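You operate a simulated robot arm through the tools that you are given. There is no shell and no other tool. Be economical: measure what you need, move in short steps, check, and stop when the job is done.

Carry out the task below with a simulated two-armed robot. There is one attempt and no reset: what you move stays moved.

TASK
Put the sleeve with teal and pale rings on top of the square board with teal knob. Then open the bin marked wash, fetch the sleeve with green and pale rings and set it in the inside of the bin marked wash and shut the wash again. Then lift the yellow shelf rail open. The order counts. Set down upright: sleeve with teal and pale rings, sleeve with green and pale rings.

It is judged by the outcome, as a careful person would: the job done as asked, and still so three seconds after it is handed in. It fails if anything else is knocked over, pushed out of place, dropped, spilled or broken.

THE ROBOT
Two 6-joint arms with fingered hands on one trunk, on a base that drives. Base frame: it is fixed to the floor where the robot stands at the start and does not move with it; the origin is under the middle of the robot, x ahead of it, y to its left, z up. Readings come in mm, degrees, newtons and seconds.
The left shoulder is at the start at [50, 170, 510], the right one opposite. With the tool pointing down near the work surface each hand reaches from about 500 to 780 mm from the robot's upright axis, wherever it stands, measured 20 degrees to its own side. Places, roughly: bin marked wash [-2200, 0, 300]; inside of the bin marked wash [-2200, 0, 300]; square board with teal knob (20x20x6 cm) [600, 3400, 800]; yellow shelf rail [-1000, -4000, 600]. Payload 3.5 kg a hand.
Tool frame (each hand has its own): the origin (TCP) lies between the finger pads and is the grasp point; the fingertips stand 26 mm ahead of it; z points along the fingers, y is the line along which they close. The gripper opens to 132 mm. The gripper's body begins 73 mm behind the TCP. The gripper is a hand of 3 fingers: y runs from the thumb to the fingers, the wrist lies at [0, 0, -234] in the tool frame, and closing takes about 1.5 s.
Orientation is that of the tool frame in the base frame, as a unit quaternion [x, y, z, w]. With the fingers straight down and closing along the base's y, the tool's x points along the base's -x, its y along +y and its z along -z.

THE INTERFACE
- The arms move only by the tool drive_tool. It takes "left_targets", "right_targets" or both (then of equal length, played together; a hand with none holds still); each is a list of rows, each a list of 7 numbers: the shift along the tool's x, y, z in mm, then the turn, a rotation vector about the tool's x, y, z in degrees, then the closure, from 0 (fully open) to 1 (shut). In form: [[x, y, z, ax, ay, az, claw], ...]. A call has 1 to 12 rows; each row is the pose to reach, as a shift and turn from the pose commanded when the call began, along the tool's axes at that moment. Rows are played at 5 a second. More than 50 mm and 8.6 degrees between two rows, or a gripper value outside its range, and nothing of the call is played. A pose out of reach is approached as far as the arm can. The call stops where the force on the tool passes 40 N (or 10 N more than at its start, if that is more) or the arm is blocked; 0.2 s more then pass. Each finger travels about 108 mm/s and halts on what it meets, pressing with about 29 N; the grip force reading is that of the motor and also rises with nothing between the fingers. The clock runs only during rows and for 0.2 s after the last one: add rows that repeat a pose to give the fingers time. The reply holds the time, the measured pose of the TCP, the force on the tool along the base axes, the opening and the grip force, in the units named above and with some noise, with the torque about the TCP (base axes, N m) and any sound that the robot's microphone picked up, and new pictures: "views" is both (left out), scene, wrist or none (wrist: the cameras of the hands that moved).
- Cameras (640 x 400 px; columns grow to the right, rows downward): "scene" is now at [35.1, -15.6, 1098]; the picture's right is [-0.22, -0.98, 0.00], its down [-0.74, 0.17, -0.65] and it looks along [0.63, -0.14, -0.76] (base axes); focal length 286 px, centre (320, 200). "left" rides on the left gripper at [-62, 3, -92] in its tool frame; the picture's right is [-0.05, -1.00, 0.00], its down [0.83, -0.04, -0.56] and it looks along [0.55, -0.03, 0.83] (tool axes); focal length 230 px, centre (320, 200). "right" rides on the right gripper at [62, 3, -92] in its tool frame; the picture's right is [-0.05, 1.00, 0.00], its down [-0.83, -0.04, -0.56] and it looks along [-0.55, -0.03, 0.83] (tool axes); focal length 230 px, centre (320, 200). There is no depth. A picture from a camera that has moved, and an enlarged one, comes with that camera's place and axes in the base frame and with its lens.
- raise_lower(by): slides the trunk up (or, below 0, down) by that many mm; the arms and the scene camera ride with it, the base frame stays. It gives what a move gives, with no picture.
- roll_base(legs): drives the robot by 1 to 6 legs, each [ahead, left, turn to the left] in mm, mm and degrees, along the robot's own axes; the way and the turn of a leg run together, so that a leg with both is an arc; at most 1500 mm and 180 degrees a leg. The arms and the cameras ride along, it lands a little off, and it stops where it bumps. It gives what a move gives, and a new picture of the scene camera.
- preshape(shape, hand): the hand has 3 fingers and takes this shape, open, in about a second: jaw (thumb against the fingers, like two jaws); tri (thumb and two fingers); tip (a fingertip pinch); poke (one finger out to press); point (the index stretched); flat (the hand flat); cup (the hand cupped); fist (a fist). The gripper value then closes the fingers along that shape, each until it touches; the sizes above hold for jaw. It gives what a move gives, with no picture.
- pan_tilt(pan, tilt): turns the head with the scene camera to pan (to the left, within 86 degrees either way) and tilt (down, from -29 to 69), counted from straight ahead of the robot. It gives what a move gives, and a new picture of the scene camera.
- zoom(camera, box): a new picture of the part [left, top, right, bottom] of that camera's present view, enlarged. The clock stands still meanwhile.
- sign_off(): hands the job in; it is judged then, once.

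Go step by step. Nothing tells you exact positions but the pictures and the camera data: compare them with the known pose of the tool, close in by small moves and look again before you grip or let go. The budget is 165 turns and 260 pictures, counting those below and the enlarged ones. Unless the task says otherwise, let go and move clear before handing in, and close with one line.

The tools are called after "Emit:" as name(argument=value, ...) on one line, values as JSON. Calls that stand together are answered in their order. drive_tool: Moves the arms, as the interface text tells. Its arguments: {"type":"object","properties":{"left_targets":{"type":"array"},"right_targets":{"type":"array"},"views":{"type":"string","enum":["both","scene","wrist","none"]}},"required":[]} The other tools are called the same way: raise_lower (by) slides the trunk up or down; preshape (shape, hand) gives the hand a shape; roll_base (legs) drives the base; pan_tilt (pan, tilt) turns the head that bears the scene camera; zoom (camera, box) takes an enlarged picture of a part of a camera's view; sign_off () hands the job in.

At the start:

```text
time: 0.0
left_tool_pos: [611.3, 109.0, 454.7]
left_orientation: [0.0, 1.0, 0.0, 0.002]
left_contact_force: [-0.4, -0.1, 0.5]
left_wrist_torque: [-0.03, -0.01, 0.02]
left_width: 131.8
left_grip_force: 0.1
left_shape: jaw
right_tool_pos: [456.7, -468.7, 509.7]
right_orientation: [0.001, 1.0, 0.0, 0.001]
right_contact_force: [0.0, -0.7, -0.1]
right_wrist_torque: [-0.04, -0.04, -0.04]
right_width: 131.8
right_grip_force: 0.0
right_shape: jaw
trunk travel left (down, up): [-125.0, 585.0]
robot x, y, heading: [2.0, -1.9, -0.2]
head pan, tilt: [-12.5, 49.7]
```

scene: 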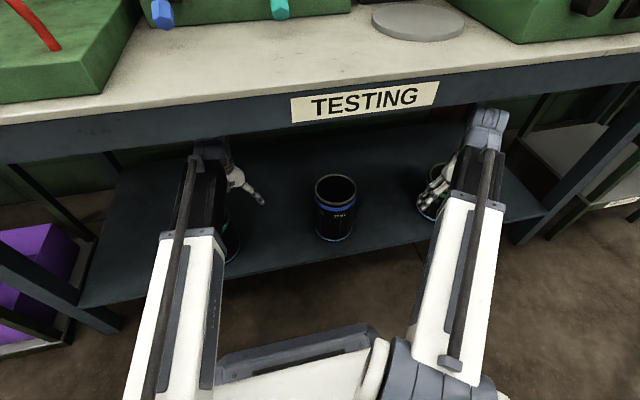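
right: 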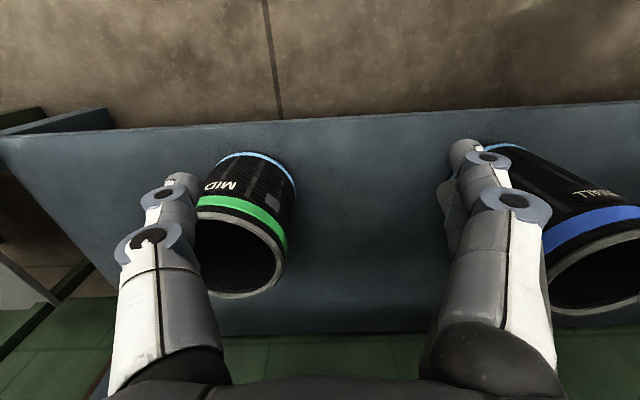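
left: 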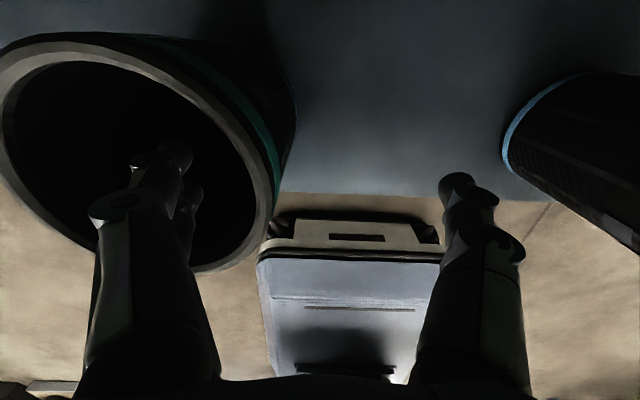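

The robot faces a bench marked TESTING, with sleeves on its lower shelf: one near each hand and a blue one between them. I'll zoom in to tell them apart.

Emit:
zoom(camera="scene", box=[160, 100, 560, 350])

Emit:
pan_tilt(pan=0, tilt=15)

```text
1.60 times, centred on (360, 225) of scene
camera zoom: at [35.1, -15.6, 1098.0], right [-0.22, -0.98, 0.0], down [-0.74, 0.17, -0.65], along [0.63, -0.14, -0.76], focal length 457 px, centre (256, 160)
```

zoom: 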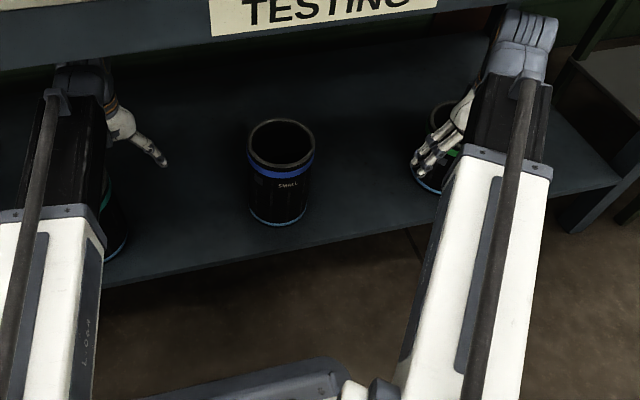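

```text
time: 1.0
left_tool_pos: [610.8, 107.8, 455.7]
left_orientation: [0.0, 1.0, 0.0, 0.002]
left_contact_force: [-0.9, 0.2, 0.7]
left_wrist_torque: [0.0, -0.01, 0.01]
left_width: 132.1
left_grip_force: 0.0
left_shape: jaw
right_tool_pos: [457.1, -467.6, 509.0]
right_orientation: [0.0, 1.0, 0.0, 0.0]
right_contact_force: [0.3, 0.0, -0.2]
right_wrist_torque: [0.01, 0.0, 0.01]
right_width: 132.0
right_grip_force: 0.1
right_shape: jaw
trunk travel left (down, up): [-125.0, 585.0]
robot x, y, heading: [1.3, 1.0, -0.2]
head pan, tilt: [0.0, 15.0]
camera scene: at [53.1, 1.1, 1151.3], right [0.0, -1.0, 0.0], down [-0.26, 0.0, -0.97], along [0.97, 0.0, -0.26], focal length 286 px, centre (320, 200)
```

scene: 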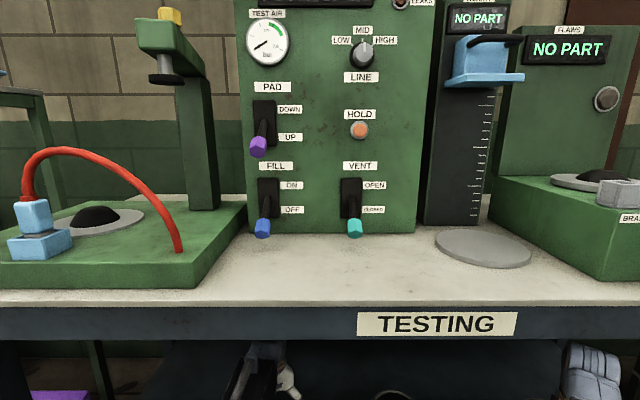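

The sleeve by the right hand has green and pale-blue rings, and the one by the left hand seems to have teal. Next I'll look down at the left sleeve.

Emit:
pan_tilt(pan=25, tilt=50)

Emit:
pan_tilt(pan=80, tilt=15)

```text
time: 2.0
left_tool_pos: [610.5, 109.5, 454.8]
left_orientation: [0.0, 1.0, 0.0, 0.001]
left_contact_force: [0.4, 1.1, -0.3]
left_wrist_torque: [0.01, 0.03, -0.01]
left_width: 132.0
left_grip_force: 0.1
left_shape: jaw
right_tool_pos: [458.3, -467.0, 510.3]
right_orientation: [0.0, 1.0, 0.0, 0.0]
right_contact_force: [0.4, -0.5, -0.3]
right_wrist_torque: [0.0, 0.01, 0.01]
right_width: 132.0
right_grip_force: 0.0
right_shape: jaw
trunk travel left (down, up): [-125.0, 585.0]
robot x, y, heading: [3.4, -2.9, 0.1]
head pan, tilt: [25.0, 50.0]
camera scene: at [29.5, 33.7, 1097.7], right [0.42, -0.91, 0.0], down [-0.69, -0.32, -0.64], along [0.58, 0.27, -0.77], focal length 286 px, centre (320, 200)
```

scene: 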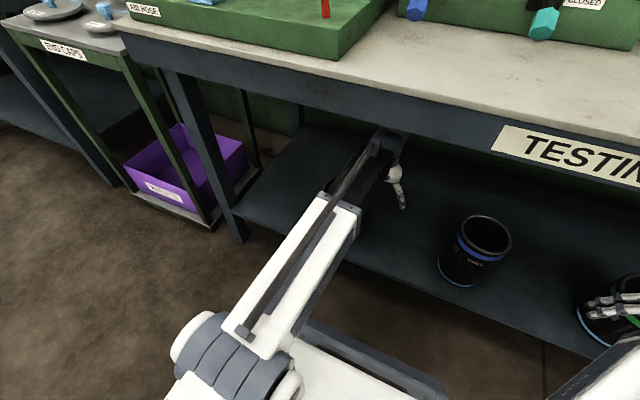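

```text
time: 3.2
left_tool_pos: [609.3, 109.7, 455.4]
left_orientation: [0.0, 1.0, 0.0, 0.002]
left_contact_force: [-0.1, -0.7, 0.1]
left_wrist_torque: [0.0, 0.0, -0.02]
left_width: 132.1
left_grip_force: 0.1
left_shape: jaw
right_tool_pos: [457.3, -467.9, 510.3]
right_orientation: [0.0, 1.0, -0.001, 0.0]
right_contact_force: [0.3, -0.5, -0.7]
right_wrist_torque: [0.02, -0.02, 0.01]
right_width: 131.7
right_grip_force: 0.0
right_shape: jaw
trunk travel left (down, up): [-125.0, 585.0]
robot x, y, heading: [2.0, -3.1, -0.1]
head pan, tilt: [80.0, 15.0]
camera scene: at [-24.0, 93.1, 1151.3], right [0.98, -0.17, 0.0], down [-0.05, -0.26, -0.97], along [0.17, 0.95, -0.26], focal length 286 px, centre (320, 200)
```

scene: 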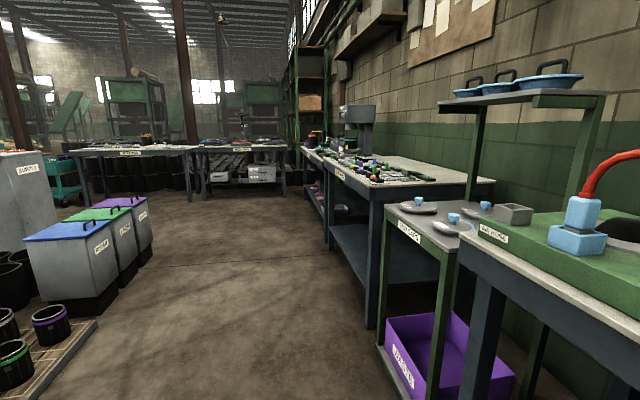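

More sleeves stand on a pallet to the left and back. I'll zoom in on them and on the board area.

Emit:
zoom(camera="scene", box=[0, 200, 160, 400])

Emit:
zoom(camera="scene", box=[300, 90, 500, 215])

```text
2.00 times, centred on (80, 300) of scene
camera zoom: at [-24.0, 93.1, 1151.3], right [0.98, -0.17, 0.0], down [-0.05, -0.26, -0.97], along [0.17, 0.95, -0.26], focal length 571 px, centre (800, 0)
```

zoom: 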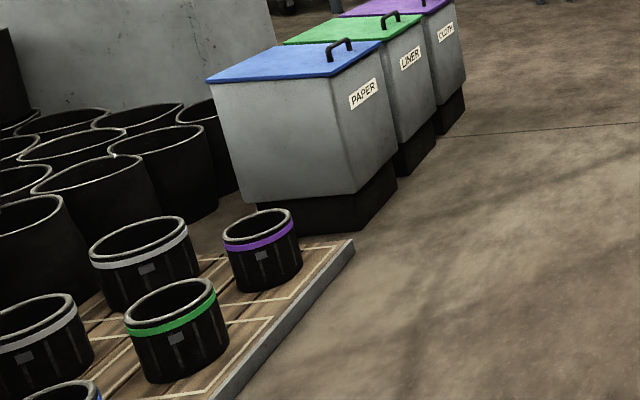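

```text
3.20 times, centred on (400, 152) of scene
camera zoom: at [-24.0, 93.1, 1151.3], right [0.98, -0.17, 0.0], down [-0.05, -0.26, -0.97], along [0.17, 0.95, -0.26], focal length 914 px, centre (64, 352)
```

zoom: 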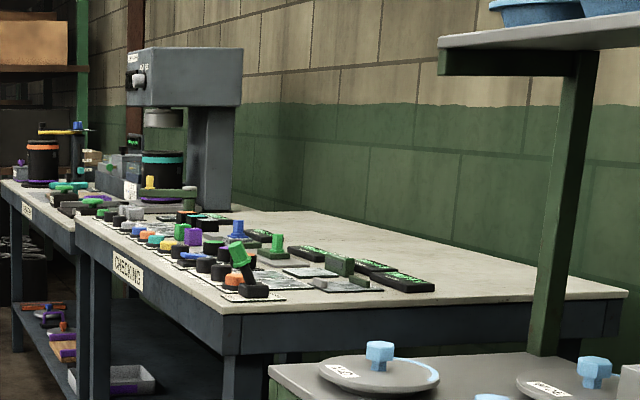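

The left sleeve's rings need checking, and so does whether a finger is inside it. I'll zoom in on both wrist views.

Emit:
zoom(camera="left", box=[0, 20, 320, 280])

Emit:
pan_tilt(pan=8, tilt=60)

Emit:
zoom(camera="scene", box=[120, 40, 420, 240])

```text
1.54 times, centred on (160, 150) of left
camera zoom: at [671.6, 113.4, 547.2], right [0.05, -1.0, 0.0], down [-0.83, -0.04, 0.55], along [-0.55, -0.03, -0.83], focal length 354 px, centre (566, 277)
```

zoom: 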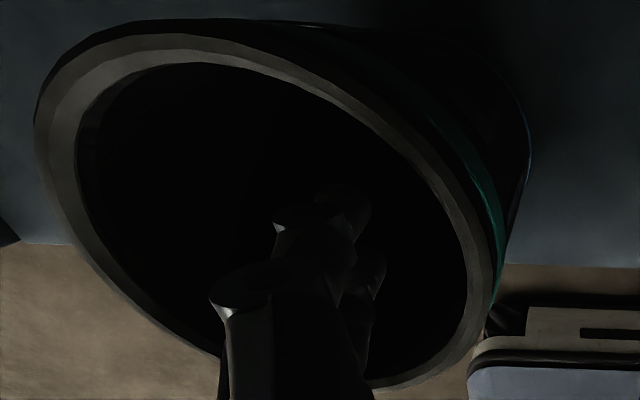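

```text
time: 4.7
left_tool_pos: [610.1, 109.4, 454.2]
left_orientation: [0.0, 1.0, 0.0, 0.002]
left_contact_force: [0.5, -0.9, 0.2]
left_wrist_torque: [-0.02, 0.0, 0.0]
left_width: 131.8
left_grip_force: 0.0
left_shape: jaw
right_tool_pos: [458.0, -468.3, 509.6]
right_orientation: [-0.001, 1.0, 0.0, 0.0]
right_contact_force: [-0.5, -0.8, -0.2]
right_wrist_torque: [0.02, 0.0, 0.01]
right_width: 131.7
right_grip_force: 0.1
right_shape: jaw
trunk travel left (down, up): [-125.0, 585.0]
robot x, y, heading: [0.4, 1.6, -0.1]
head pan, tilt: [8.0, 60.0]
camera scene: at [25.7, 10.5, 1085.1], right [0.14, -0.99, 0.0], down [-0.86, -0.12, -0.5], along [0.5, 0.07, -0.87], focal length 286 px, centre (320, 200)
```

scene: 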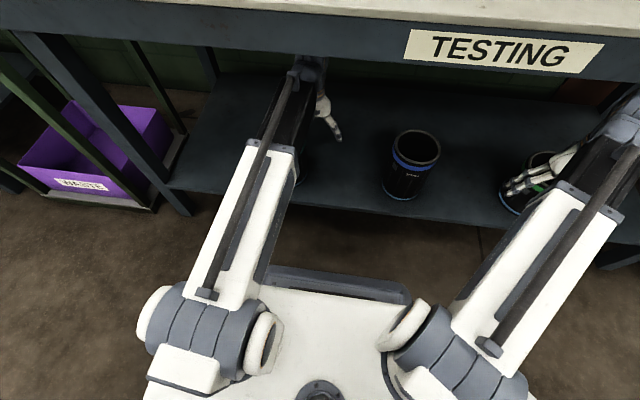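

```text
2.00 times, centred on (270, 140) of scene
camera zoom: at [25.7, 10.5, 1085.1], right [0.14, -0.99, 0.0], down [-0.86, -0.12, -0.5], along [0.5, 0.07, -0.87], focal length 571 px, centre (420, 320)
```

zoom: 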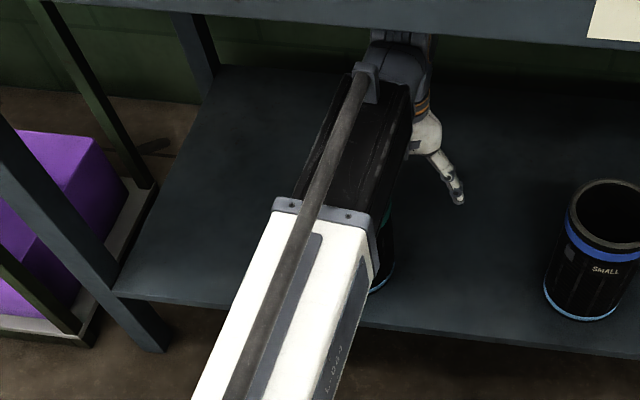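

The left sleeve has a teal ring and a pale-blue base, so it is the right one. One finger already seems to be inside its mouth. A small sideways step will give me its distance by parallax.

Emit:
drive_tool(left_targets=[[0, 8, 0, 0, 0, 0, 0], [0, 16, 0, 0, 0, 0, 0], [0, 16, 0, 0, 0, 0, 0]], views="none")

Emit:
zoom(camera="left", box=[0, 20, 320, 280])

```text
time: 5.5
left_tool_pos: [609.5, 125.1, 455.8]
left_orientation: [0.0, 1.0, 0.0, 0.002]
left_contact_force: [-0.7, -0.5, -0.2]
left_wrist_torque: [0.01, 0.0, -0.03]
left_width: 131.9
left_grip_force: 0.1
left_shape: jaw
right_tool_pos: [459.0, -469.6, 511.3]
right_orientation: [0.0, 1.0, 0.0, 0.0]
right_contact_force: [0.5, 0.2, -0.4]
right_wrist_torque: [0.0, -0.03, -0.02]
right_width: 131.9
right_grip_force: 0.0
right_shape: jaw
trunk travel left (down, up): [-125.0, 585.0]
robot x, y, heading: [-1.2, -1.7, -0.1]
head pan, tilt: [8.0, 60.0]
```

```text
1.54 times, centred on (160, 150) of left
camera zoom: at [671.9, 129.4, 546.9], right [0.05, -1.0, 0.0], down [-0.83, -0.04, 0.55], along [-0.55, -0.03, -0.83], focal length 354 px, centre (566, 277)
```

zoom: 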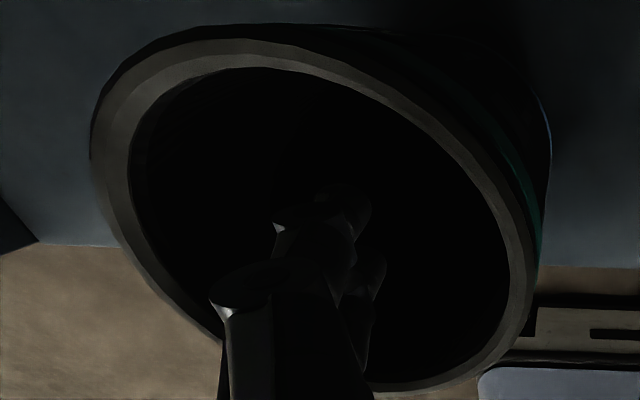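

From the parallax I get a rim centre near (613,197), a height of about 442 and a diameter of about 136, which is too wide to grip across. I'll lower the fingers astride the wall at y≈131.

Emit:
drive_tool(left_targets=[[-2, 6, 0, 0, 0, 0, 0], [-2, 6, 20, 0, 0, 0, 0], [-2, 6, 40, 0, 0, 0, 0], [-2, 6, 40, 0, 0, 0, 0]], views="wrist")

```text
time: 6.5
left_tool_pos: [612.3, 129.8, 413.9]
left_orientation: [0.0, 1.0, 0.0, 0.002]
left_contact_force: [-1.1, -0.2, 0.1]
left_wrist_torque: [-0.01, 0.01, -0.01]
left_width: 131.9
left_grip_force: 0.1
left_shape: jaw
right_tool_pos: [456.2, -467.0, 509.2]
right_orientation: [0.0, 1.0, 0.0, 0.0]
right_contact_force: [0.0, -0.2, 0.5]
right_wrist_torque: [0.03, 0.02, -0.01]
right_width: 132.0
right_grip_force: 0.1
right_shape: jaw
trunk travel left (down, up): [-125.0, 585.0]
robot x, y, heading: [3.2, 1.8, 0.0]
head pan, tilt: [8.0, 60.0]
camera left: at [673.4, 134.6, 506.5], right [0.05, -1.0, 0.0], down [-0.83, -0.04, 0.55], along [-0.55, -0.03, -0.83], focal length 230 px, centre (320, 200)
```

left: 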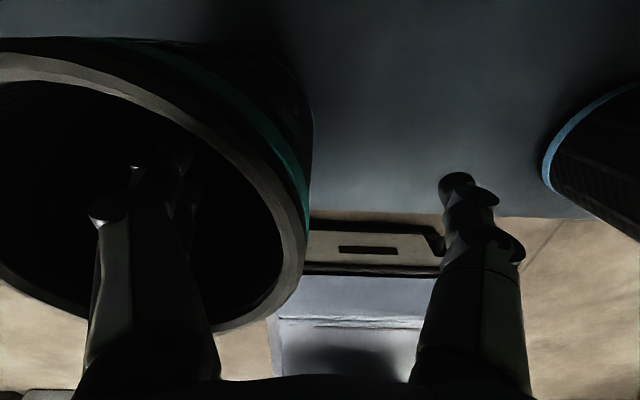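

The wall looks nearer y≈140, so I'll shift 8 mm toward it and then close.

Emit:
drive_tool(left_targets=[[-2, 8, 0, 0, 0, 0, 0], [-2, 8, 0, 0, 0, 0, 0.5], [-2, 8, 0, 0, 0, 0, 0.7], [-2, 8, 0, 0, 0, 0, 0.85], [-2, 8, 0, 0, 0, 0, 1], [-2, 8, 0, 0, 0, 0, 1], [-2, 8, 0, 0, 0, 0, 1], [-2, 8, 0, 0, 0, 0, 1]], views="wrist")

```text
time: 8.3
left_tool_pos: [613.7, 138.6, 414.6]
left_orientation: [0.0, 1.0, 0.0, 0.001]
left_contact_force: [-1.5, 0.0, -0.4]
left_wrist_torque: [0.03, 0.0, 0.11]
left_width: 5.3
left_grip_force: 28.5
left_shape: jaw
right_tool_pos: [456.8, -467.0, 509.3]
right_orientation: [0.0, 1.0, 0.0, 0.0]
right_contact_force: [0.0, -0.1, -0.1]
right_wrist_torque: [-0.01, -0.03, 0.02]
right_width: 131.8
right_grip_force: 0.0
right_shape: jaw
trunk travel left (down, up): [-125.0, 585.0]
robot x, y, heading: [0.7, -2.7, 0.1]
head pan, tilt: [8.0, 60.0]
camera left: at [675.4, 142.4, 506.2], right [0.05, -1.0, 0.0], down [-0.83, -0.04, 0.55], along [-0.55, -0.03, -0.83], focal length 230 px, centre (320, 200)
```

left: 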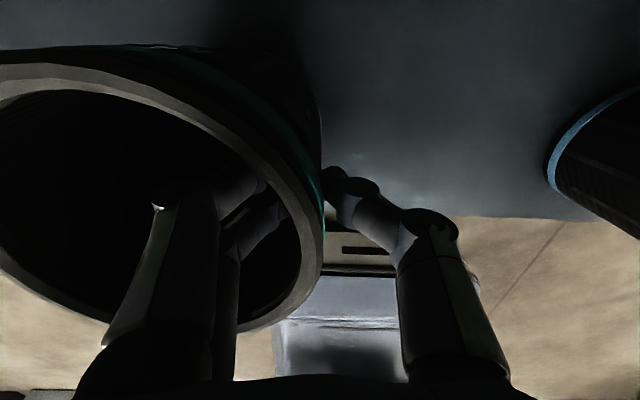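

The wall is gripped (5.3 mm). I'll lift a little and check that it stays level.

Emit:
drive_tool(left_targets=[[0, 0, -10, 0, 0, 0, 1], [0, 0, -20, 0, 0, 0, 1], [0, 0, -30, 0, 0, 0, 1], [0, 0, -40, 0, 0, 0, 1], [0, 0, -40, 0, 0, 0, 1]], views="both")

```text
time: 9.5
left_tool_pos: [615.0, 138.1, 455.4]
left_orientation: [0.0, 1.0, 0.0, 0.001]
left_contact_force: [0.3, 0.7, -5.7]
left_wrist_torque: [-0.2, -0.07, 0.01]
left_width: 4.8
left_grip_force: 29.2
left_shape: jaw
right_tool_pos: [458.5, -468.2, 508.8]
right_orientation: [0.0, 1.0, 0.0, 0.001]
right_contact_force: [-0.2, -0.3, -0.1]
right_wrist_torque: [0.04, 0.04, 0.02]
right_width: 132.1
right_grip_force: 0.0
right_shape: jaw
trunk travel left (down, up): [-125.0, 585.0]
robot x, y, heading: [-3.5, 0.2, 0.0]
head pan, tilt: [8.0, 60.0]
camera scene: at [26.0, 10.6, 1085.0], right [0.14, -0.99, 0.0], down [-0.86, -0.12, -0.5], along [0.49, 0.07, -0.87], focal length 286 px, centre (320, 200)
camera left: at [675.8, 142.1, 546.9], right [0.05, -1.0, 0.0], down [-0.83, -0.04, 0.55], along [-0.55, -0.03, -0.83], focal length 230 px, centre (320, 200)
```

scene: 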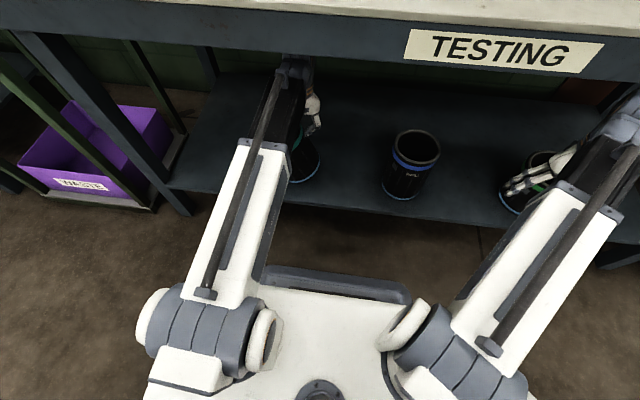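
left: 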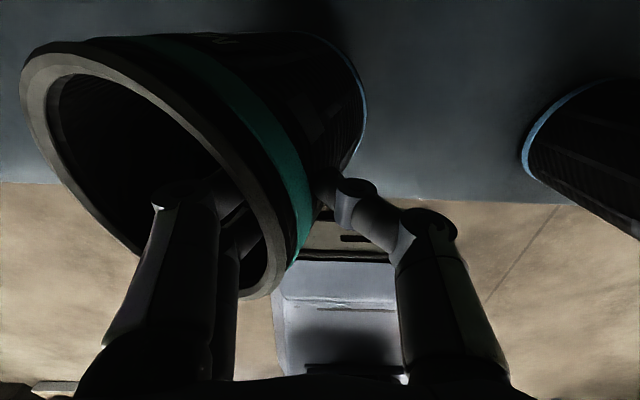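

The sleeve seems to hang tilted. I'll check from the scene camera.

Emit:
zoom(camera="scene", box=[220, 80, 400, 200])

```text
3.33 times, centred on (310, 140) of scene
camera zoom: at [26.0, 10.6, 1085.0], right [0.14, -0.99, 0.0], down [-0.86, -0.12, -0.5], along [0.49, 0.07, -0.87], focal length 952 px, centre (353, 400)
```

zoom: 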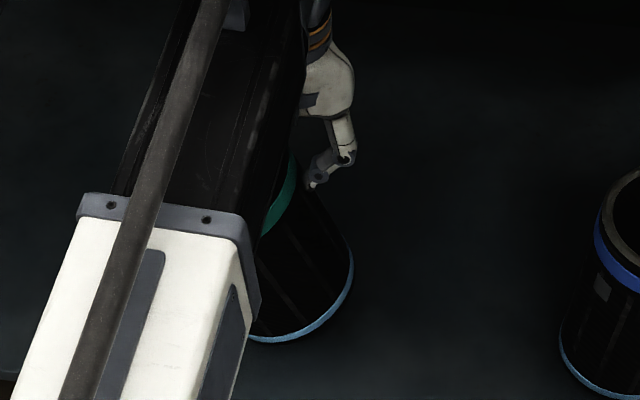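

It has swung in the pinch, so a one-sided rim grip won't keep it upright. I'll set it back and grip it from inside instead, by spreading the fingers.

Emit:
drive_tool(left_targets=[[0, 0, 8, 0, 0, 0, 1], [0, 0, 16, 0, 0, 0, 1], [0, 0, 24, 0, 0, 0, 1], [0, 0, 32, 0, 0, 0, 1], [0, 0, 39, 0, 0, 0, 1], [0, 0, 39, 0, 0, 0, 1]], views="both")

```text
time: 10.1
left_tool_pos: [617.2, 132.1, 446.9]
left_orientation: [0.004, 1.0, -0.005, 0.008]
left_contact_force: [3.1, -10.7, 16.2]
left_wrist_torque: [-0.22, -0.01, 0.0]
left_width: 8.3
left_grip_force: 28.6
left_shape: jaw
right_tool_pos: [456.4, -469.4, 510.2]
right_orientation: [0.001, 1.0, 0.0, 0.0]
right_contact_force: [0.9, 0.4, -0.5]
right_wrist_torque: [-0.03, -0.03, 0.03]
right_width: 131.8
right_grip_force: 0.0
right_shape: jaw
trunk travel left (down, up): [-125.0, 585.0]
robot x, y, heading: [3.0, 1.3, -0.1]
head pan, tilt: [8.0, 60.0]
stopped in row 2 (left hand): the force on the tool passed its limit at 46 N (the readings are from after the stop); the commanded pose is now the measured one
camera scene: at [24.8, 9.4, 1085.2], right [0.14, -0.99, 0.0], down [-0.86, -0.12, -0.5], along [0.5, 0.07, -0.87], focal length 286 px, centre (320, 200)
camera left: at [677.1, 135.6, 540.8], right [0.04, -1.0, 0.01], down [-0.84, -0.03, 0.54], along [-0.54, -0.03, -0.84], focal length 230 px, centre (320, 200)
```

scene: 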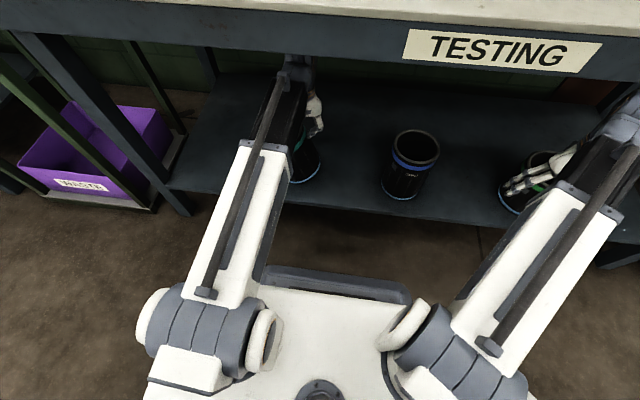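
left: 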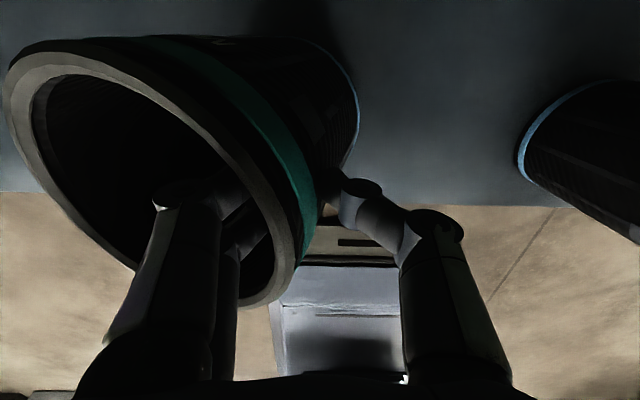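

Its far bottom edge rests on the shelf while the near side hangs up. I'll guide it back onto its base along the matching arc.

Emit:
drive_tool(left_targets=[[0, -8, 3, 0, 0, 0, 1], [0, -16, 6, 0, 0, 0, 1], [0, -23, 10, 0, 0, 0, 1], [0, -29, 14, 0, 0, 0, 1], [0, -36, 18, 0, 0, 0, 1], [0, -42, 22, 0, 0, 0, 1], [0, -48, 26, 0, 0, 0, 1], [0, -54, 30, 0, 0, 0, 1], [0, -54, 30, 0, 0, 0, 1]], views="both")

```text
time: 12.1
left_tool_pos: [616.0, 79.7, 415.5]
left_orientation: [0.003, 1.0, -0.004, 0.005]
left_contact_force: [0.1, 2.0, -4.4]
left_wrist_torque: [0.05, 0.06, -0.12]
left_width: 5.2
left_grip_force: 28.9
left_shape: jaw
right_tool_pos: [457.6, -468.4, 508.8]
right_orientation: [0.001, 1.0, 0.0, -0.001]
right_contact_force: [-0.1, -0.1, -0.1]
right_wrist_torque: [0.02, 0.01, -0.01]
right_width: 132.2
right_grip_force: 0.0
right_shape: jaw
trunk travel left (down, up): [-125.0, 585.0]
robot x, y, heading: [-1.8, -2.0, -0.0]
head pan, tilt: [8.0, 60.0]
camera scene: at [26.0, 10.3, 1085.0], right [0.14, -0.99, 0.0], down [-0.86, -0.12, -0.5], along [0.49, 0.07, -0.87], focal length 286 px, centre (320, 200)
camera left: at [676.6, 83.4, 508.3], right [0.05, -1.0, 0.01], down [-0.84, -0.04, 0.55], along [-0.55, -0.03, -0.84], focal length 230 px, centre (320, 200)
```

scene: 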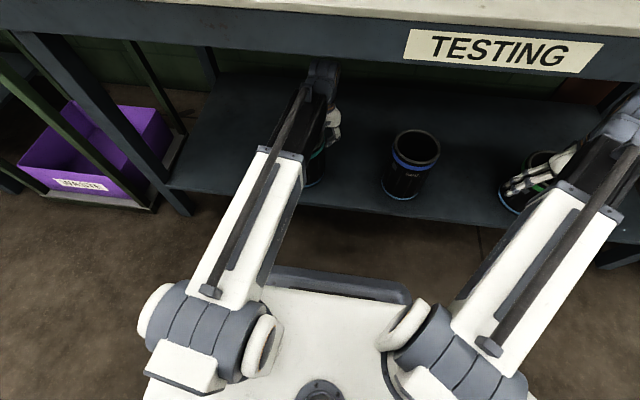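
left: 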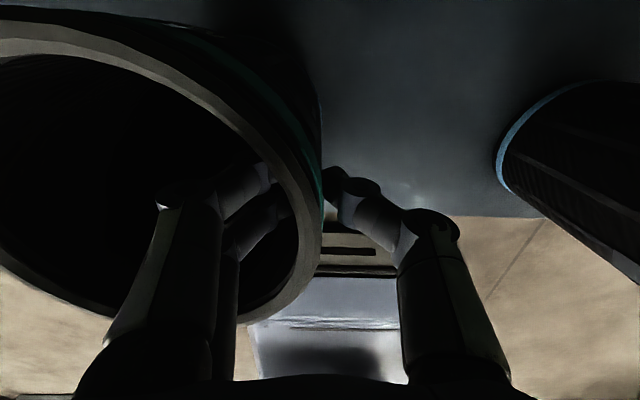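

It's upright again. I'll open, rise clear of the rim, then half close.

Emit:
drive_tool(left_targets=[[0, 0, 0, 0, 0, 0, 0.5], [0, 0, 0, 0, 0, 0, 0.3], [0, 0, 0, 0, 0, 0, 0.3], [0, 0, -20, 0, 0, 0, 0.3], [0, 0, -45, 0, 0, 0, 0.3], [0, 0, -70, 0, 0, 0, 0.3], [0, 0, -70, 0, 0, 0, 0.5], [0, 0, -70, 0, 0, 0, 0.6], [0, 0, -70, 0, 0, 0, 0.6]], views="both")

```text
time: 14.1
left_tool_pos: [616.7, 80.3, 486.2]
left_orientation: [0.003, 1.0, -0.004, 0.005]
left_contact_force: [0.5, 0.7, -0.6]
left_wrist_torque: [0.02, 0.04, -0.01]
left_width: 53.1
left_grip_force: 0.0
left_shape: jaw
right_tool_pos: [457.2, -468.6, 509.3]
right_orientation: [0.0, 1.0, 0.001, 0.0]
right_contact_force: [-0.1, -0.2, -0.3]
right_wrist_torque: [0.03, -0.01, -0.02]
right_width: 131.9
right_grip_force: 0.1
right_shape: jaw
trunk travel left (down, up): [-125.0, 585.0]
robot x, y, heading: [1.1, 1.7, 0.2]
head pan, tilt: [8.0, 60.0]
camera scene: at [25.7, 10.2, 1085.1], right [0.14, -0.99, 0.0], down [-0.86, -0.12, -0.5], along [0.5, 0.07, -0.87], focal length 286 px, centre (320, 200)
camera left: at [677.0, 83.6, 578.3], right [0.05, -1.0, 0.01], down [-0.84, -0.03, 0.55], along [-0.55, -0.03, -0.84], focal length 230 px, centre (320, 200)
```

scene: 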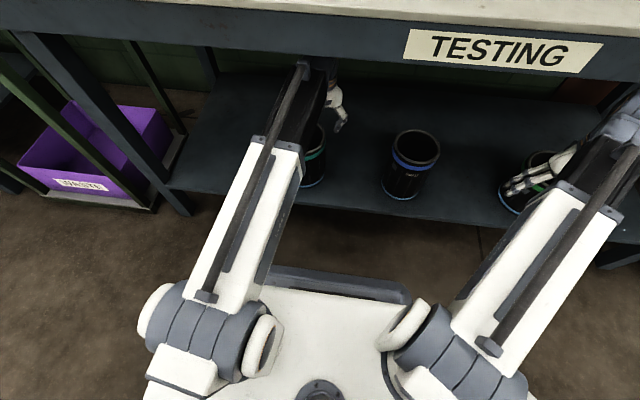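
left: 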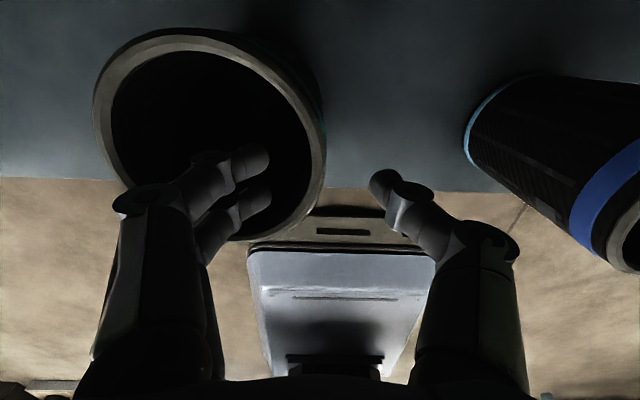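

The fingers curl at the tips and the knuckles stay wide. The rim centre is about (616,143). I'll move over it and check.

Emit:
drive_tool(left_targets=[[0, 21, 0, 0, 0, 0, 0.45], [0, 42, 0, 0, 0, 0, 0.45], [0, 63, 0, 0, 0, 0, 0.45], [0, 63, 0, 0, 0, 0, 0.45]], views="wrist")

```text
time: 15.1
left_tool_pos: [615.6, 141.8, 484.7]
left_orientation: [0.002, 1.0, -0.004, 0.005]
left_contact_force: [-0.3, 0.7, -0.7]
left_wrist_torque: [-0.01, 0.03, 0.01]
left_width: 72.1
left_grip_force: 0.1
left_shape: jaw
right_tool_pos: [457.1, -468.4, 509.8]
right_orientation: [0.001, 1.0, 0.0, 0.0]
right_contact_force: [-0.8, -0.9, 0.1]
right_wrist_torque: [0.0, 0.01, 0.01]
right_width: 131.7
right_grip_force: 0.1
right_shape: jaw
trunk travel left (down, up): [-125.0, 585.0]
robot x, y, heading: [3.2, -2.0, -0.1]
head pan, tilt: [8.0, 60.0]
camera left: at [676.4, 146.4, 578.1], right [0.05, -1.0, 0.01], down [-0.84, -0.03, 0.55], along [-0.55, -0.03, -0.84], focal length 230 px, centre (320, 200)
```

left: 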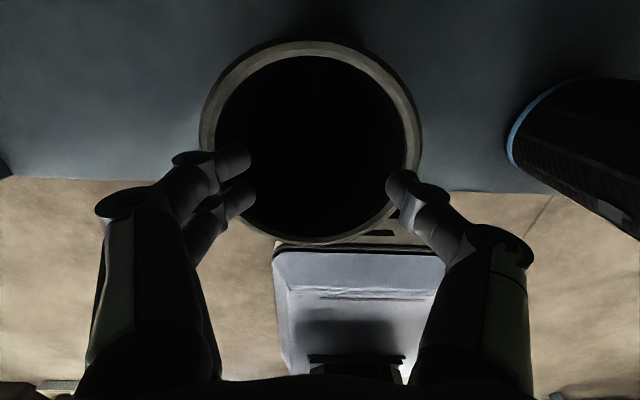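

Centred. I'll lower the tips into the mouth with the knuckles staying above the rim.

Emit:
drive_tool(left_targets=[[0, 2, 15, 0, 0, 0, 0.45], [0, 2, 30, 0, 0, 0, 0.45], [0, 2, 42, 0, 0, 0, 0.45], [0, 2, 52, 0, 0, 0, 0.45], [0, 2, 52, 0, 0, 0, 0.45]], views="wrist")

```text
time: 16.3
left_tool_pos: [617.3, 144.2, 433.0]
left_orientation: [0.003, 1.0, -0.004, 0.005]
left_contact_force: [-0.2, 0.6, 0.2]
left_wrist_torque: [0.02, 0.0, 0.0]
left_width: 72.0
left_grip_force: 0.2
left_shape: jaw
right_tool_pos: [456.2, -468.5, 508.7]
right_orientation: [0.001, 1.0, -0.001, 0.0]
right_contact_force: [-0.2, 0.0, -0.5]
right_wrist_torque: [0.01, -0.02, 0.02]
right_width: 131.7
right_grip_force: 0.1
right_shape: jaw
trunk travel left (down, up): [-125.0, 585.0]
robot x, y, heading: [1.5, 0.5, -0.1]
head pan, tilt: [8.0, 60.0]
camera left: at [677.5, 148.7, 526.0], right [0.05, -1.0, 0.01], down [-0.84, -0.03, 0.55], along [-0.55, -0.03, -0.84], focal length 230 px, centre (320, 200)
```

left: 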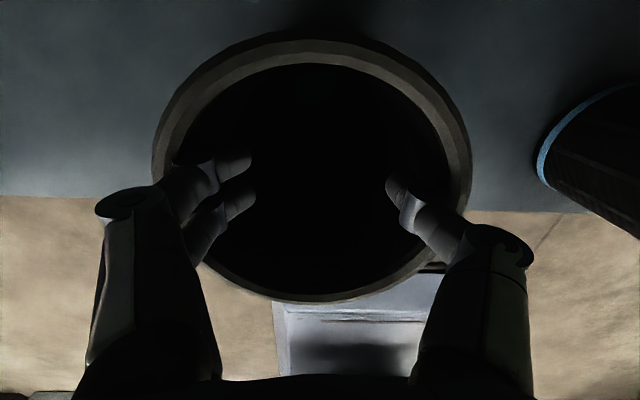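

The tips are inside. Now I'll spread to grip from within.

Emit:
drive_tool(left_targets=[[0, 0, 5, 0, 0, 0, 0.35], [0, 0, 5, 0, 0, 0, 0.25], [0, 0, 5, 0, 0, 0, 0.15], [0, 0, 5, 0, 0, 0, 0.1], [0, 0, 5, 0, 0, 0, 0.05], [0, 0, 5, 0, 0, 0, 0], [0, 0, 5, 0, 0, 0, 0]], views="wrist")

```text
time: 17.3
left_tool_pos: [617.9, 146.0, 431.6]
left_orientation: [0.002, 1.0, -0.004, 0.007]
left_contact_force: [-6.7, 0.8, 20.4]
left_wrist_torque: [0.19, -0.01, 0.06]
left_width: 112.5
left_grip_force: 0.1
left_shape: jaw
right_tool_pos: [456.6, -468.7, 510.1]
right_orientation: [0.001, 1.0, -0.001, 0.001]
right_contact_force: [-0.5, 0.4, 0.2]
right_wrist_torque: [0.01, 0.02, 0.0]
right_width: 131.9
right_grip_force: 0.1
right_shape: jaw
trunk travel left (down, up): [-125.0, 585.0]
robot x, y, heading: [2.5, -0.6, -0.0]
head pan, tilt: [8.0, 60.0]
stopped in row 4 (left hand): the force on the tool passed its limit at 41 N (the readings are from after the stop); the commanded pose is now the measured one
camera left: at [677.3, 149.6, 525.2], right [0.05, -1.0, 0.01], down [-0.84, -0.04, 0.54], along [-0.54, -0.03, -0.84], focal length 230 px, centre (320, 200)
```

left: 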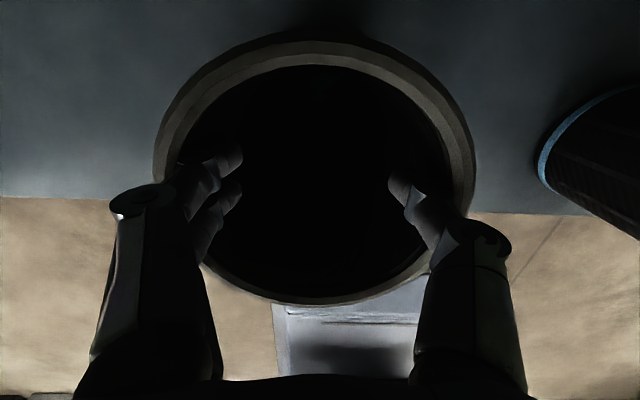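

The fingers meet the rim on a slope and would slip. A two-handed rim pinch on opposite sides, with hands tilted outward in a V, should hold it level. I'll take the left hand out first.

Emit:
drive_tool(left_targets=[[0, -1, 0, 0, 0, 0, 0.3], [0, -1, 0, 0, 0, 0, 0.5], [0, -1, 0, 0, 0, 0, 0.5], [0, -1, -15, 0, 0, 0, 0.5], [0, -1, -35, 0, 0, 0, 0.5], [0, -1, -55, 0, 0, 0, 0.5]], views="wrist")

Emit:
roll_base(legs=[[0, 120, 0]])

```text
time: 18.7
left_tool_pos: [617.3, 143.8, 484.7]
left_orientation: [0.002, 1.0, -0.004, 0.006]
left_contact_force: [-0.1, -0.1, 0.1]
left_wrist_torque: [-0.01, 0.01, 0.0]
left_width: 65.4
left_grip_force: 0.1
left_shape: jaw
right_tool_pos: [457.1, -468.8, 509.2]
right_orientation: [0.001, 1.0, 0.0, 0.0]
right_contact_force: [0.2, 0.4, 0.7]
right_wrist_torque: [-0.01, 0.01, 0.02]
right_width: 132.0
right_grip_force: 0.1
right_shape: jaw
trunk travel left (down, up): [-125.0, 585.0]
robot x, y, heading: [-0.5, 1.3, -0.0]
head pan, tilt: [8.0, 60.0]
camera left: at [676.7, 149.6, 577.8], right [0.05, -1.0, 0.01], down [-0.84, -0.04, 0.54], along [-0.54, -0.03, -0.84], focal length 230 px, centre (320, 200)
```

left: 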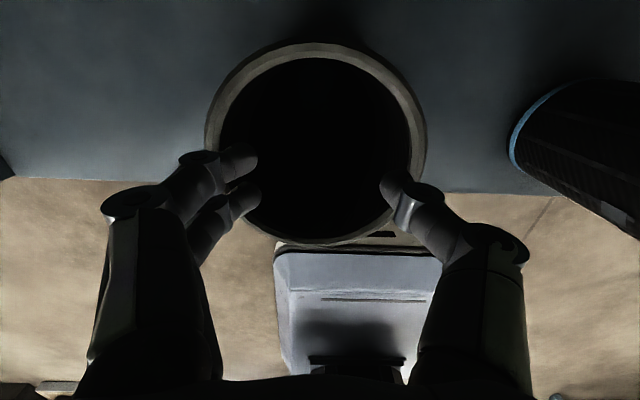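

```text
time: 19.9
left_tool_pos: [617.4, 266.1, 484.8]
left_orientation: [0.004, 1.0, -0.003, 0.007]
left_contact_force: [0.8, 0.1, -0.8]
left_wrist_torque: [0.0, -0.01, -0.01]
left_width: 65.5
left_grip_force: 0.1
left_shape: jaw
right_tool_pos: [455.9, -349.4, 508.6]
right_orientation: [0.002, 1.0, 0.0, 0.0]
right_contact_force: [-0.2, 0.6, 0.9]
right_wrist_torque: [0.0, 0.02, 0.0]
right_width: 132.1
right_grip_force: 0.1
right_shape: jaw
trunk travel left (down, up): [-125.0, 585.0]
robot x, y, heading: [1.3, 123.9, -0.1]
head pan, tilt: [8.0, 60.0]
camera scene: at [25.9, 130.7, 1085.1], right [0.14, -0.99, 0.0], down [-0.86, -0.12, -0.5], along [0.5, 0.07, -0.87], focal length 286 px, centre (320, 200)
```

scene: 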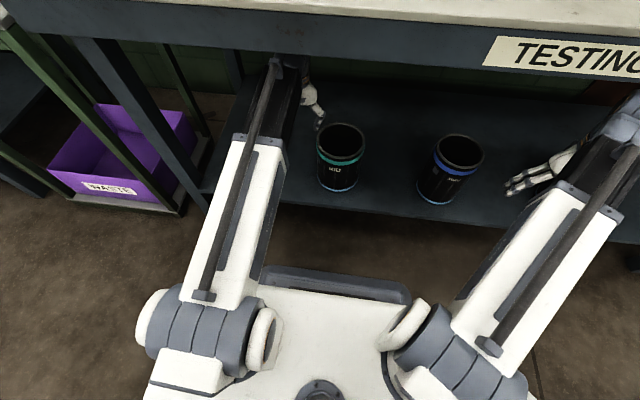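

Now the teal sleeve is clear to see at about (616,147). I'll bring the right hand across above the blue sleeve to the near side of it.

Emit:
drive_tool(right_targets=[[-48, 0, 4, 0, 0, 0, 0], [-96, 0, 8, 0, 0, 0, 0], [-140, 0, 10, 0, 0, 0, 0], [-140, 48, 10, 0, 0, 0, 0], [-140, 96, 10, 0, 0, 0, 0], [-140, 144, 10, 0, 0, 0, 0], [-140, 192, 10, 0, 0, 0, 0], [-140, 240, 10, 0, 0, 0, 0], [-140, 288, 10, 0, 0, 0, 0], [-140, 335, 10, -8, 0, 0, 0], [-140, 365, 10, -16, 0, 0, 0], [-140, 365, 10, -20, 0, 0, 0]], views="both")

```text
time: 22.5
left_tool_pos: [618.0, 264.4, 485.3]
left_orientation: [0.002, 1.0, -0.005, 0.006]
left_contact_force: [-0.1, -0.6, -0.3]
left_wrist_torque: [-0.02, -0.01, -0.02]
left_width: 65.4
left_grip_force: 0.1
left_shape: jaw
right_tool_pos: [598.5, 15.8, 500.7]
right_orientation: [0.0, 0.985, 0.175, 0.001]
right_contact_force: [-0.3, 0.3, 0.1]
right_wrist_torque: [-0.03, -0.03, 0.02]
right_width: 131.8
right_grip_force: 0.2
right_shape: jaw
trunk travel left (down, up): [-125.0, 585.0]
robot x, y, heading: [-1.5, 121.6, -0.0]
head pan, tilt: [8.0, 60.0]
camera scene: at [25.9, 130.7, 1085.1], right [0.14, -0.99, 0.0], down [-0.86, -0.12, -0.5], along [0.5, 0.07, -0.87], focal length 286 px, centre (320, 200)
camera right: at [536.8, -13.1, 588.5], right [0.05, 0.94, 0.34], down [0.83, -0.23, 0.51], along [0.56, 0.26, -0.79], focal length 230 px, centre (320, 200)
```

scene: 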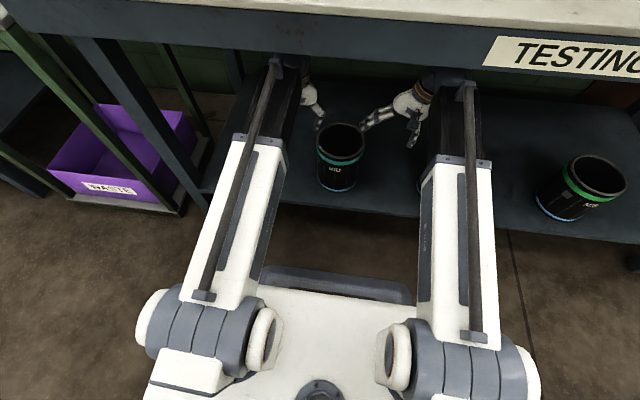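
right: 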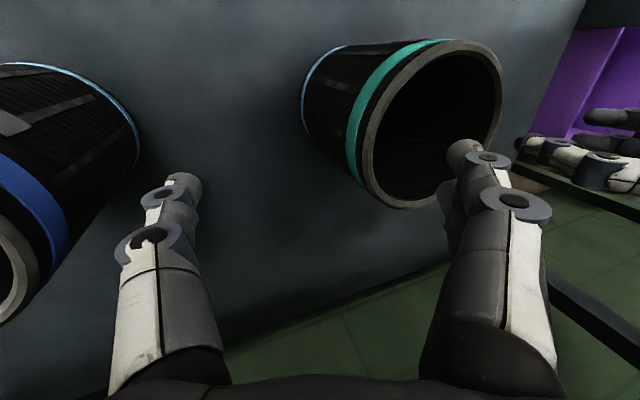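

Good view. I'll line both hands up over opposite walls and tilt the left hand the other way.

Emit:
drive_tool(right_targets=[[-4, 15, 5, 0, 0, 0, 0], [-8, 30, 11, 0, 0, 0, 0], [-12, 45, 16, 0, 0, 0, 0], [-12, 60, 22, 0, 0, 0, 0]], left_targets=[[0, 5, 0, 7, 0, 0, 0.2], [0, 5, 0, 14, 0, 0, 0], [0, 0, 0, 20, 0, 0, 0], [0, 0, 0, 20, 0, 0, 0]], views="both")

```text
time: 23.5
left_tool_pos: [616.9, 264.3, 484.2]
left_orientation: [0.004, 0.984, -0.177, 0.006]
left_contact_force: [0.5, -0.1, 0.1]
left_wrist_torque: [-0.03, 0.03, 0.0]
left_width: 131.7
left_grip_force: 0.0
left_shape: jaw
right_tool_pos: [608.1, 79.6, 500.2]
right_orientation: [0.002, 0.985, 0.174, 0.001]
right_contact_force: [-0.5, 0.5, -0.8]
right_wrist_torque: [0.01, 0.01, -0.02]
right_width: 132.0
right_grip_force: 0.0
right_shape: jaw
trunk travel left (down, up): [-125.0, 585.0]
robot x, y, heading: [1.1, 123.4, -0.1]
head pan, tilt: [8.0, 60.0]
camera scene: at [25.9, 130.7, 1085.1], right [0.14, -0.99, 0.0], down [-0.86, -0.12, -0.5], along [0.5, 0.07, -0.87], focal length 286 px, centre (320, 200)
camera right: at [547.5, 51.3, 587.5], right [0.06, 0.94, 0.34], down [0.83, -0.23, 0.51], along [0.56, 0.26, -0.79], focal length 230 px, centre (320, 200)
camera left: at [677.1, 300.3, 570.6], right [0.04, -0.94, 0.35], down [-0.84, 0.16, 0.52], along [-0.55, -0.31, -0.78], focal length 230 px, centre (320, 200)
```

scene: 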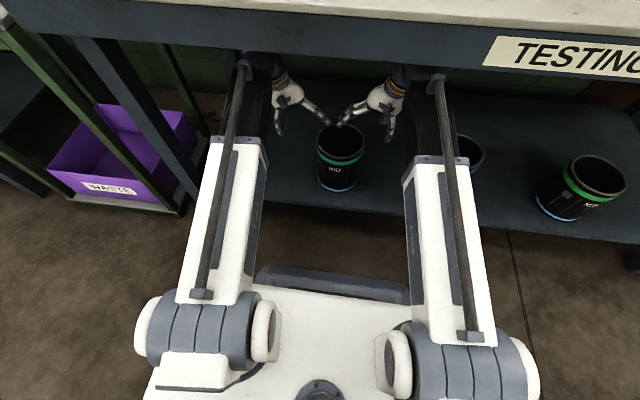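
right: 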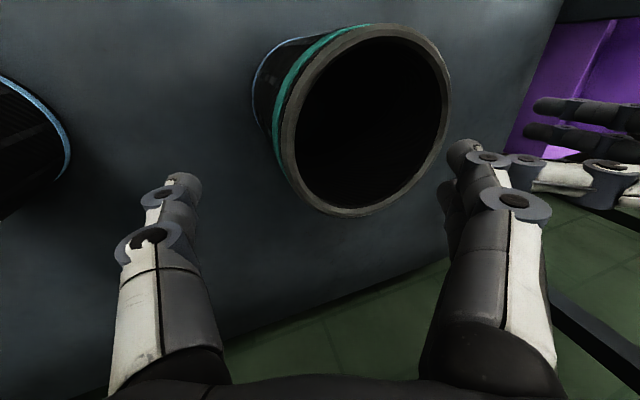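
left: 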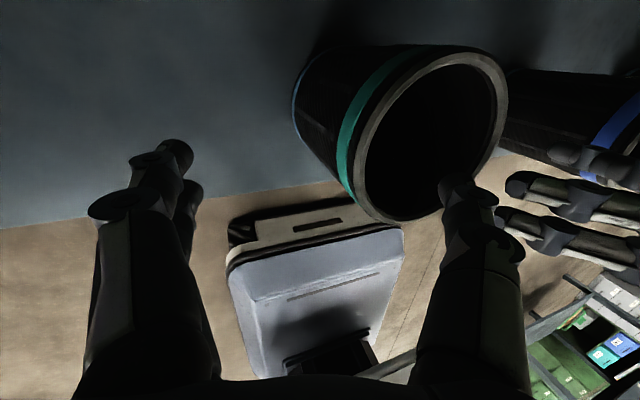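

Rim centre is about (608,144) at height 427. The right hand goes down astride its wall first, then closes.

Emit:
drive_tool(right_targets=[[0, -9, 23, 0, 0, 0, 0], [0, -18, 46, 0, 0, 0, 0], [0, -27, 70, 0, 0, 0, 0], [0, -36, 93, 0, 0, 0, 0], [0, -36, 93, 0, 0, 0, 0]], views="both")

```text
time: 24.7
left_tool_pos: [618.2, 266.1, 485.5]
left_orientation: [0.004, 0.984, -0.177, 0.006]
left_contact_force: [0.3, -0.3, 0.4]
left_wrist_torque: [0.02, -0.03, -0.02]
left_width: 132.1
left_grip_force: 0.1
left_shape: jaw
right_tool_pos: [608.9, 79.3, 400.5]
right_orientation: [0.001, 0.985, 0.173, 0.0]
right_contact_force: [0.2, 0.7, -0.3]
right_wrist_torque: [0.0, 0.03, 0.03]
right_width: 131.9
right_grip_force: 0.0
right_shape: jaw
trunk travel left (down, up): [-125.0, 585.0]
robot x, y, heading: [-3.0, 123.4, -0.4]
head pan, tilt: [8.0, 60.0]
camera scene: at [25.9, 130.7, 1085.1], right [0.14, -0.99, 0.0], down [-0.86, -0.12, -0.5], along [0.5, 0.07, -0.87], focal length 286 px, centre (320, 200)
camera right: at [547.4, 49.9, 488.4], right [0.05, 0.94, 0.34], down [0.83, -0.23, 0.51], along [0.56, 0.26, -0.79], focal length 230 px, centre (320, 200)
```

scene: 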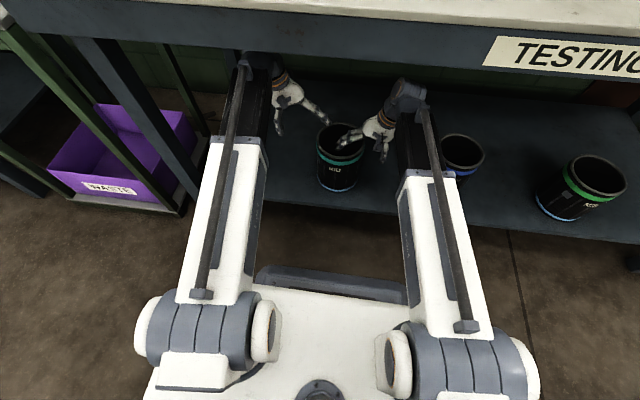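
right: 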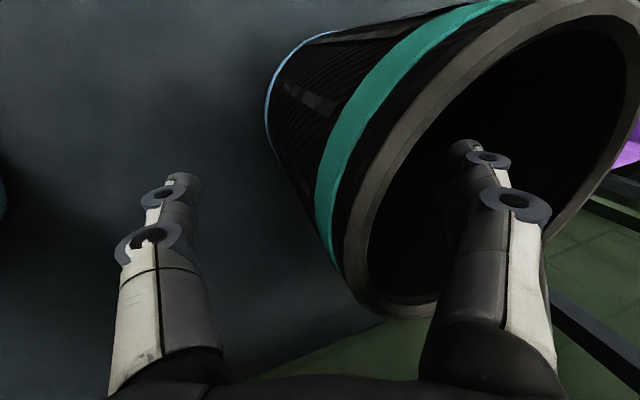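

The wall lies midway between the fingers. I'll close the right hand.

Emit:
drive_tool(right_targets=[[0, 1, 0, 0, 0, 0, 0.5], [0, 2, 0, 0, 0, 0, 0.7], [0, 2, 0, 0, 0, 0, 0.85], [0, 2, 0, 0, 0, 0, 1], [0, 2, 0, 0, 0, 0, 1], [0, 2, 0, 0, 0, 0, 1], [0, 2, 0, 0, 0, 0, 1]], views="both")

```text
time: 26.3
left_tool_pos: [617.9, 264.1, 484.9]
left_orientation: [0.004, 0.984, -0.177, 0.007]
left_contact_force: [0.0, 0.1, 0.5]
left_wrist_torque: [-0.04, 0.02, 0.0]
left_width: 131.8
left_grip_force: 0.1
left_shape: jaw
right_tool_pos: [609.8, 79.4, 401.3]
right_orientation: [0.002, 0.985, 0.174, 0.0]
right_contact_force: [-0.5, 0.4, -0.7]
right_wrist_torque: [-0.12, 0.02, -0.06]
right_width: 3.9
right_grip_force: 28.7
right_shape: jaw
trunk travel left (down, up): [-125.0, 585.0]
robot x, y, heading: [-0.8, 117.4, -0.2]
head pan, tilt: [8.0, 60.0]
camera scene: at [26.2, 130.7, 1085.0], right [0.14, -0.99, 0.0], down [-0.86, -0.12, -0.5], along [0.49, 0.07, -0.87], focal length 286 px, centre (320, 200)
camera right: at [547.9, 51.4, 488.5], right [0.05, 0.94, 0.34], down [0.83, -0.23, 0.51], along [0.55, 0.26, -0.79], focal length 230 px, centre (320, 200)
```

scene: 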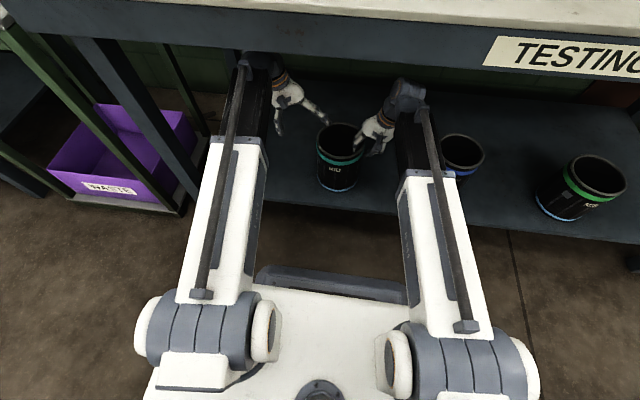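
right: 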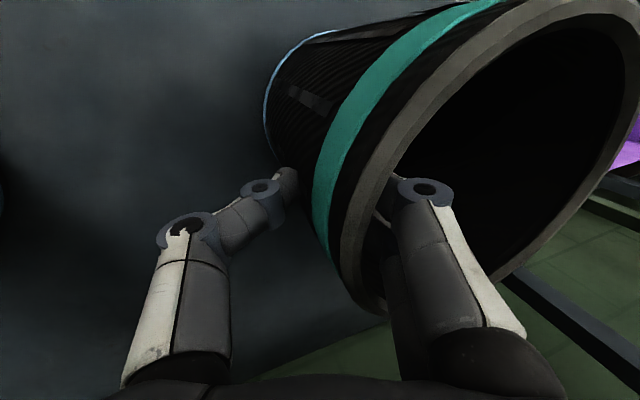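

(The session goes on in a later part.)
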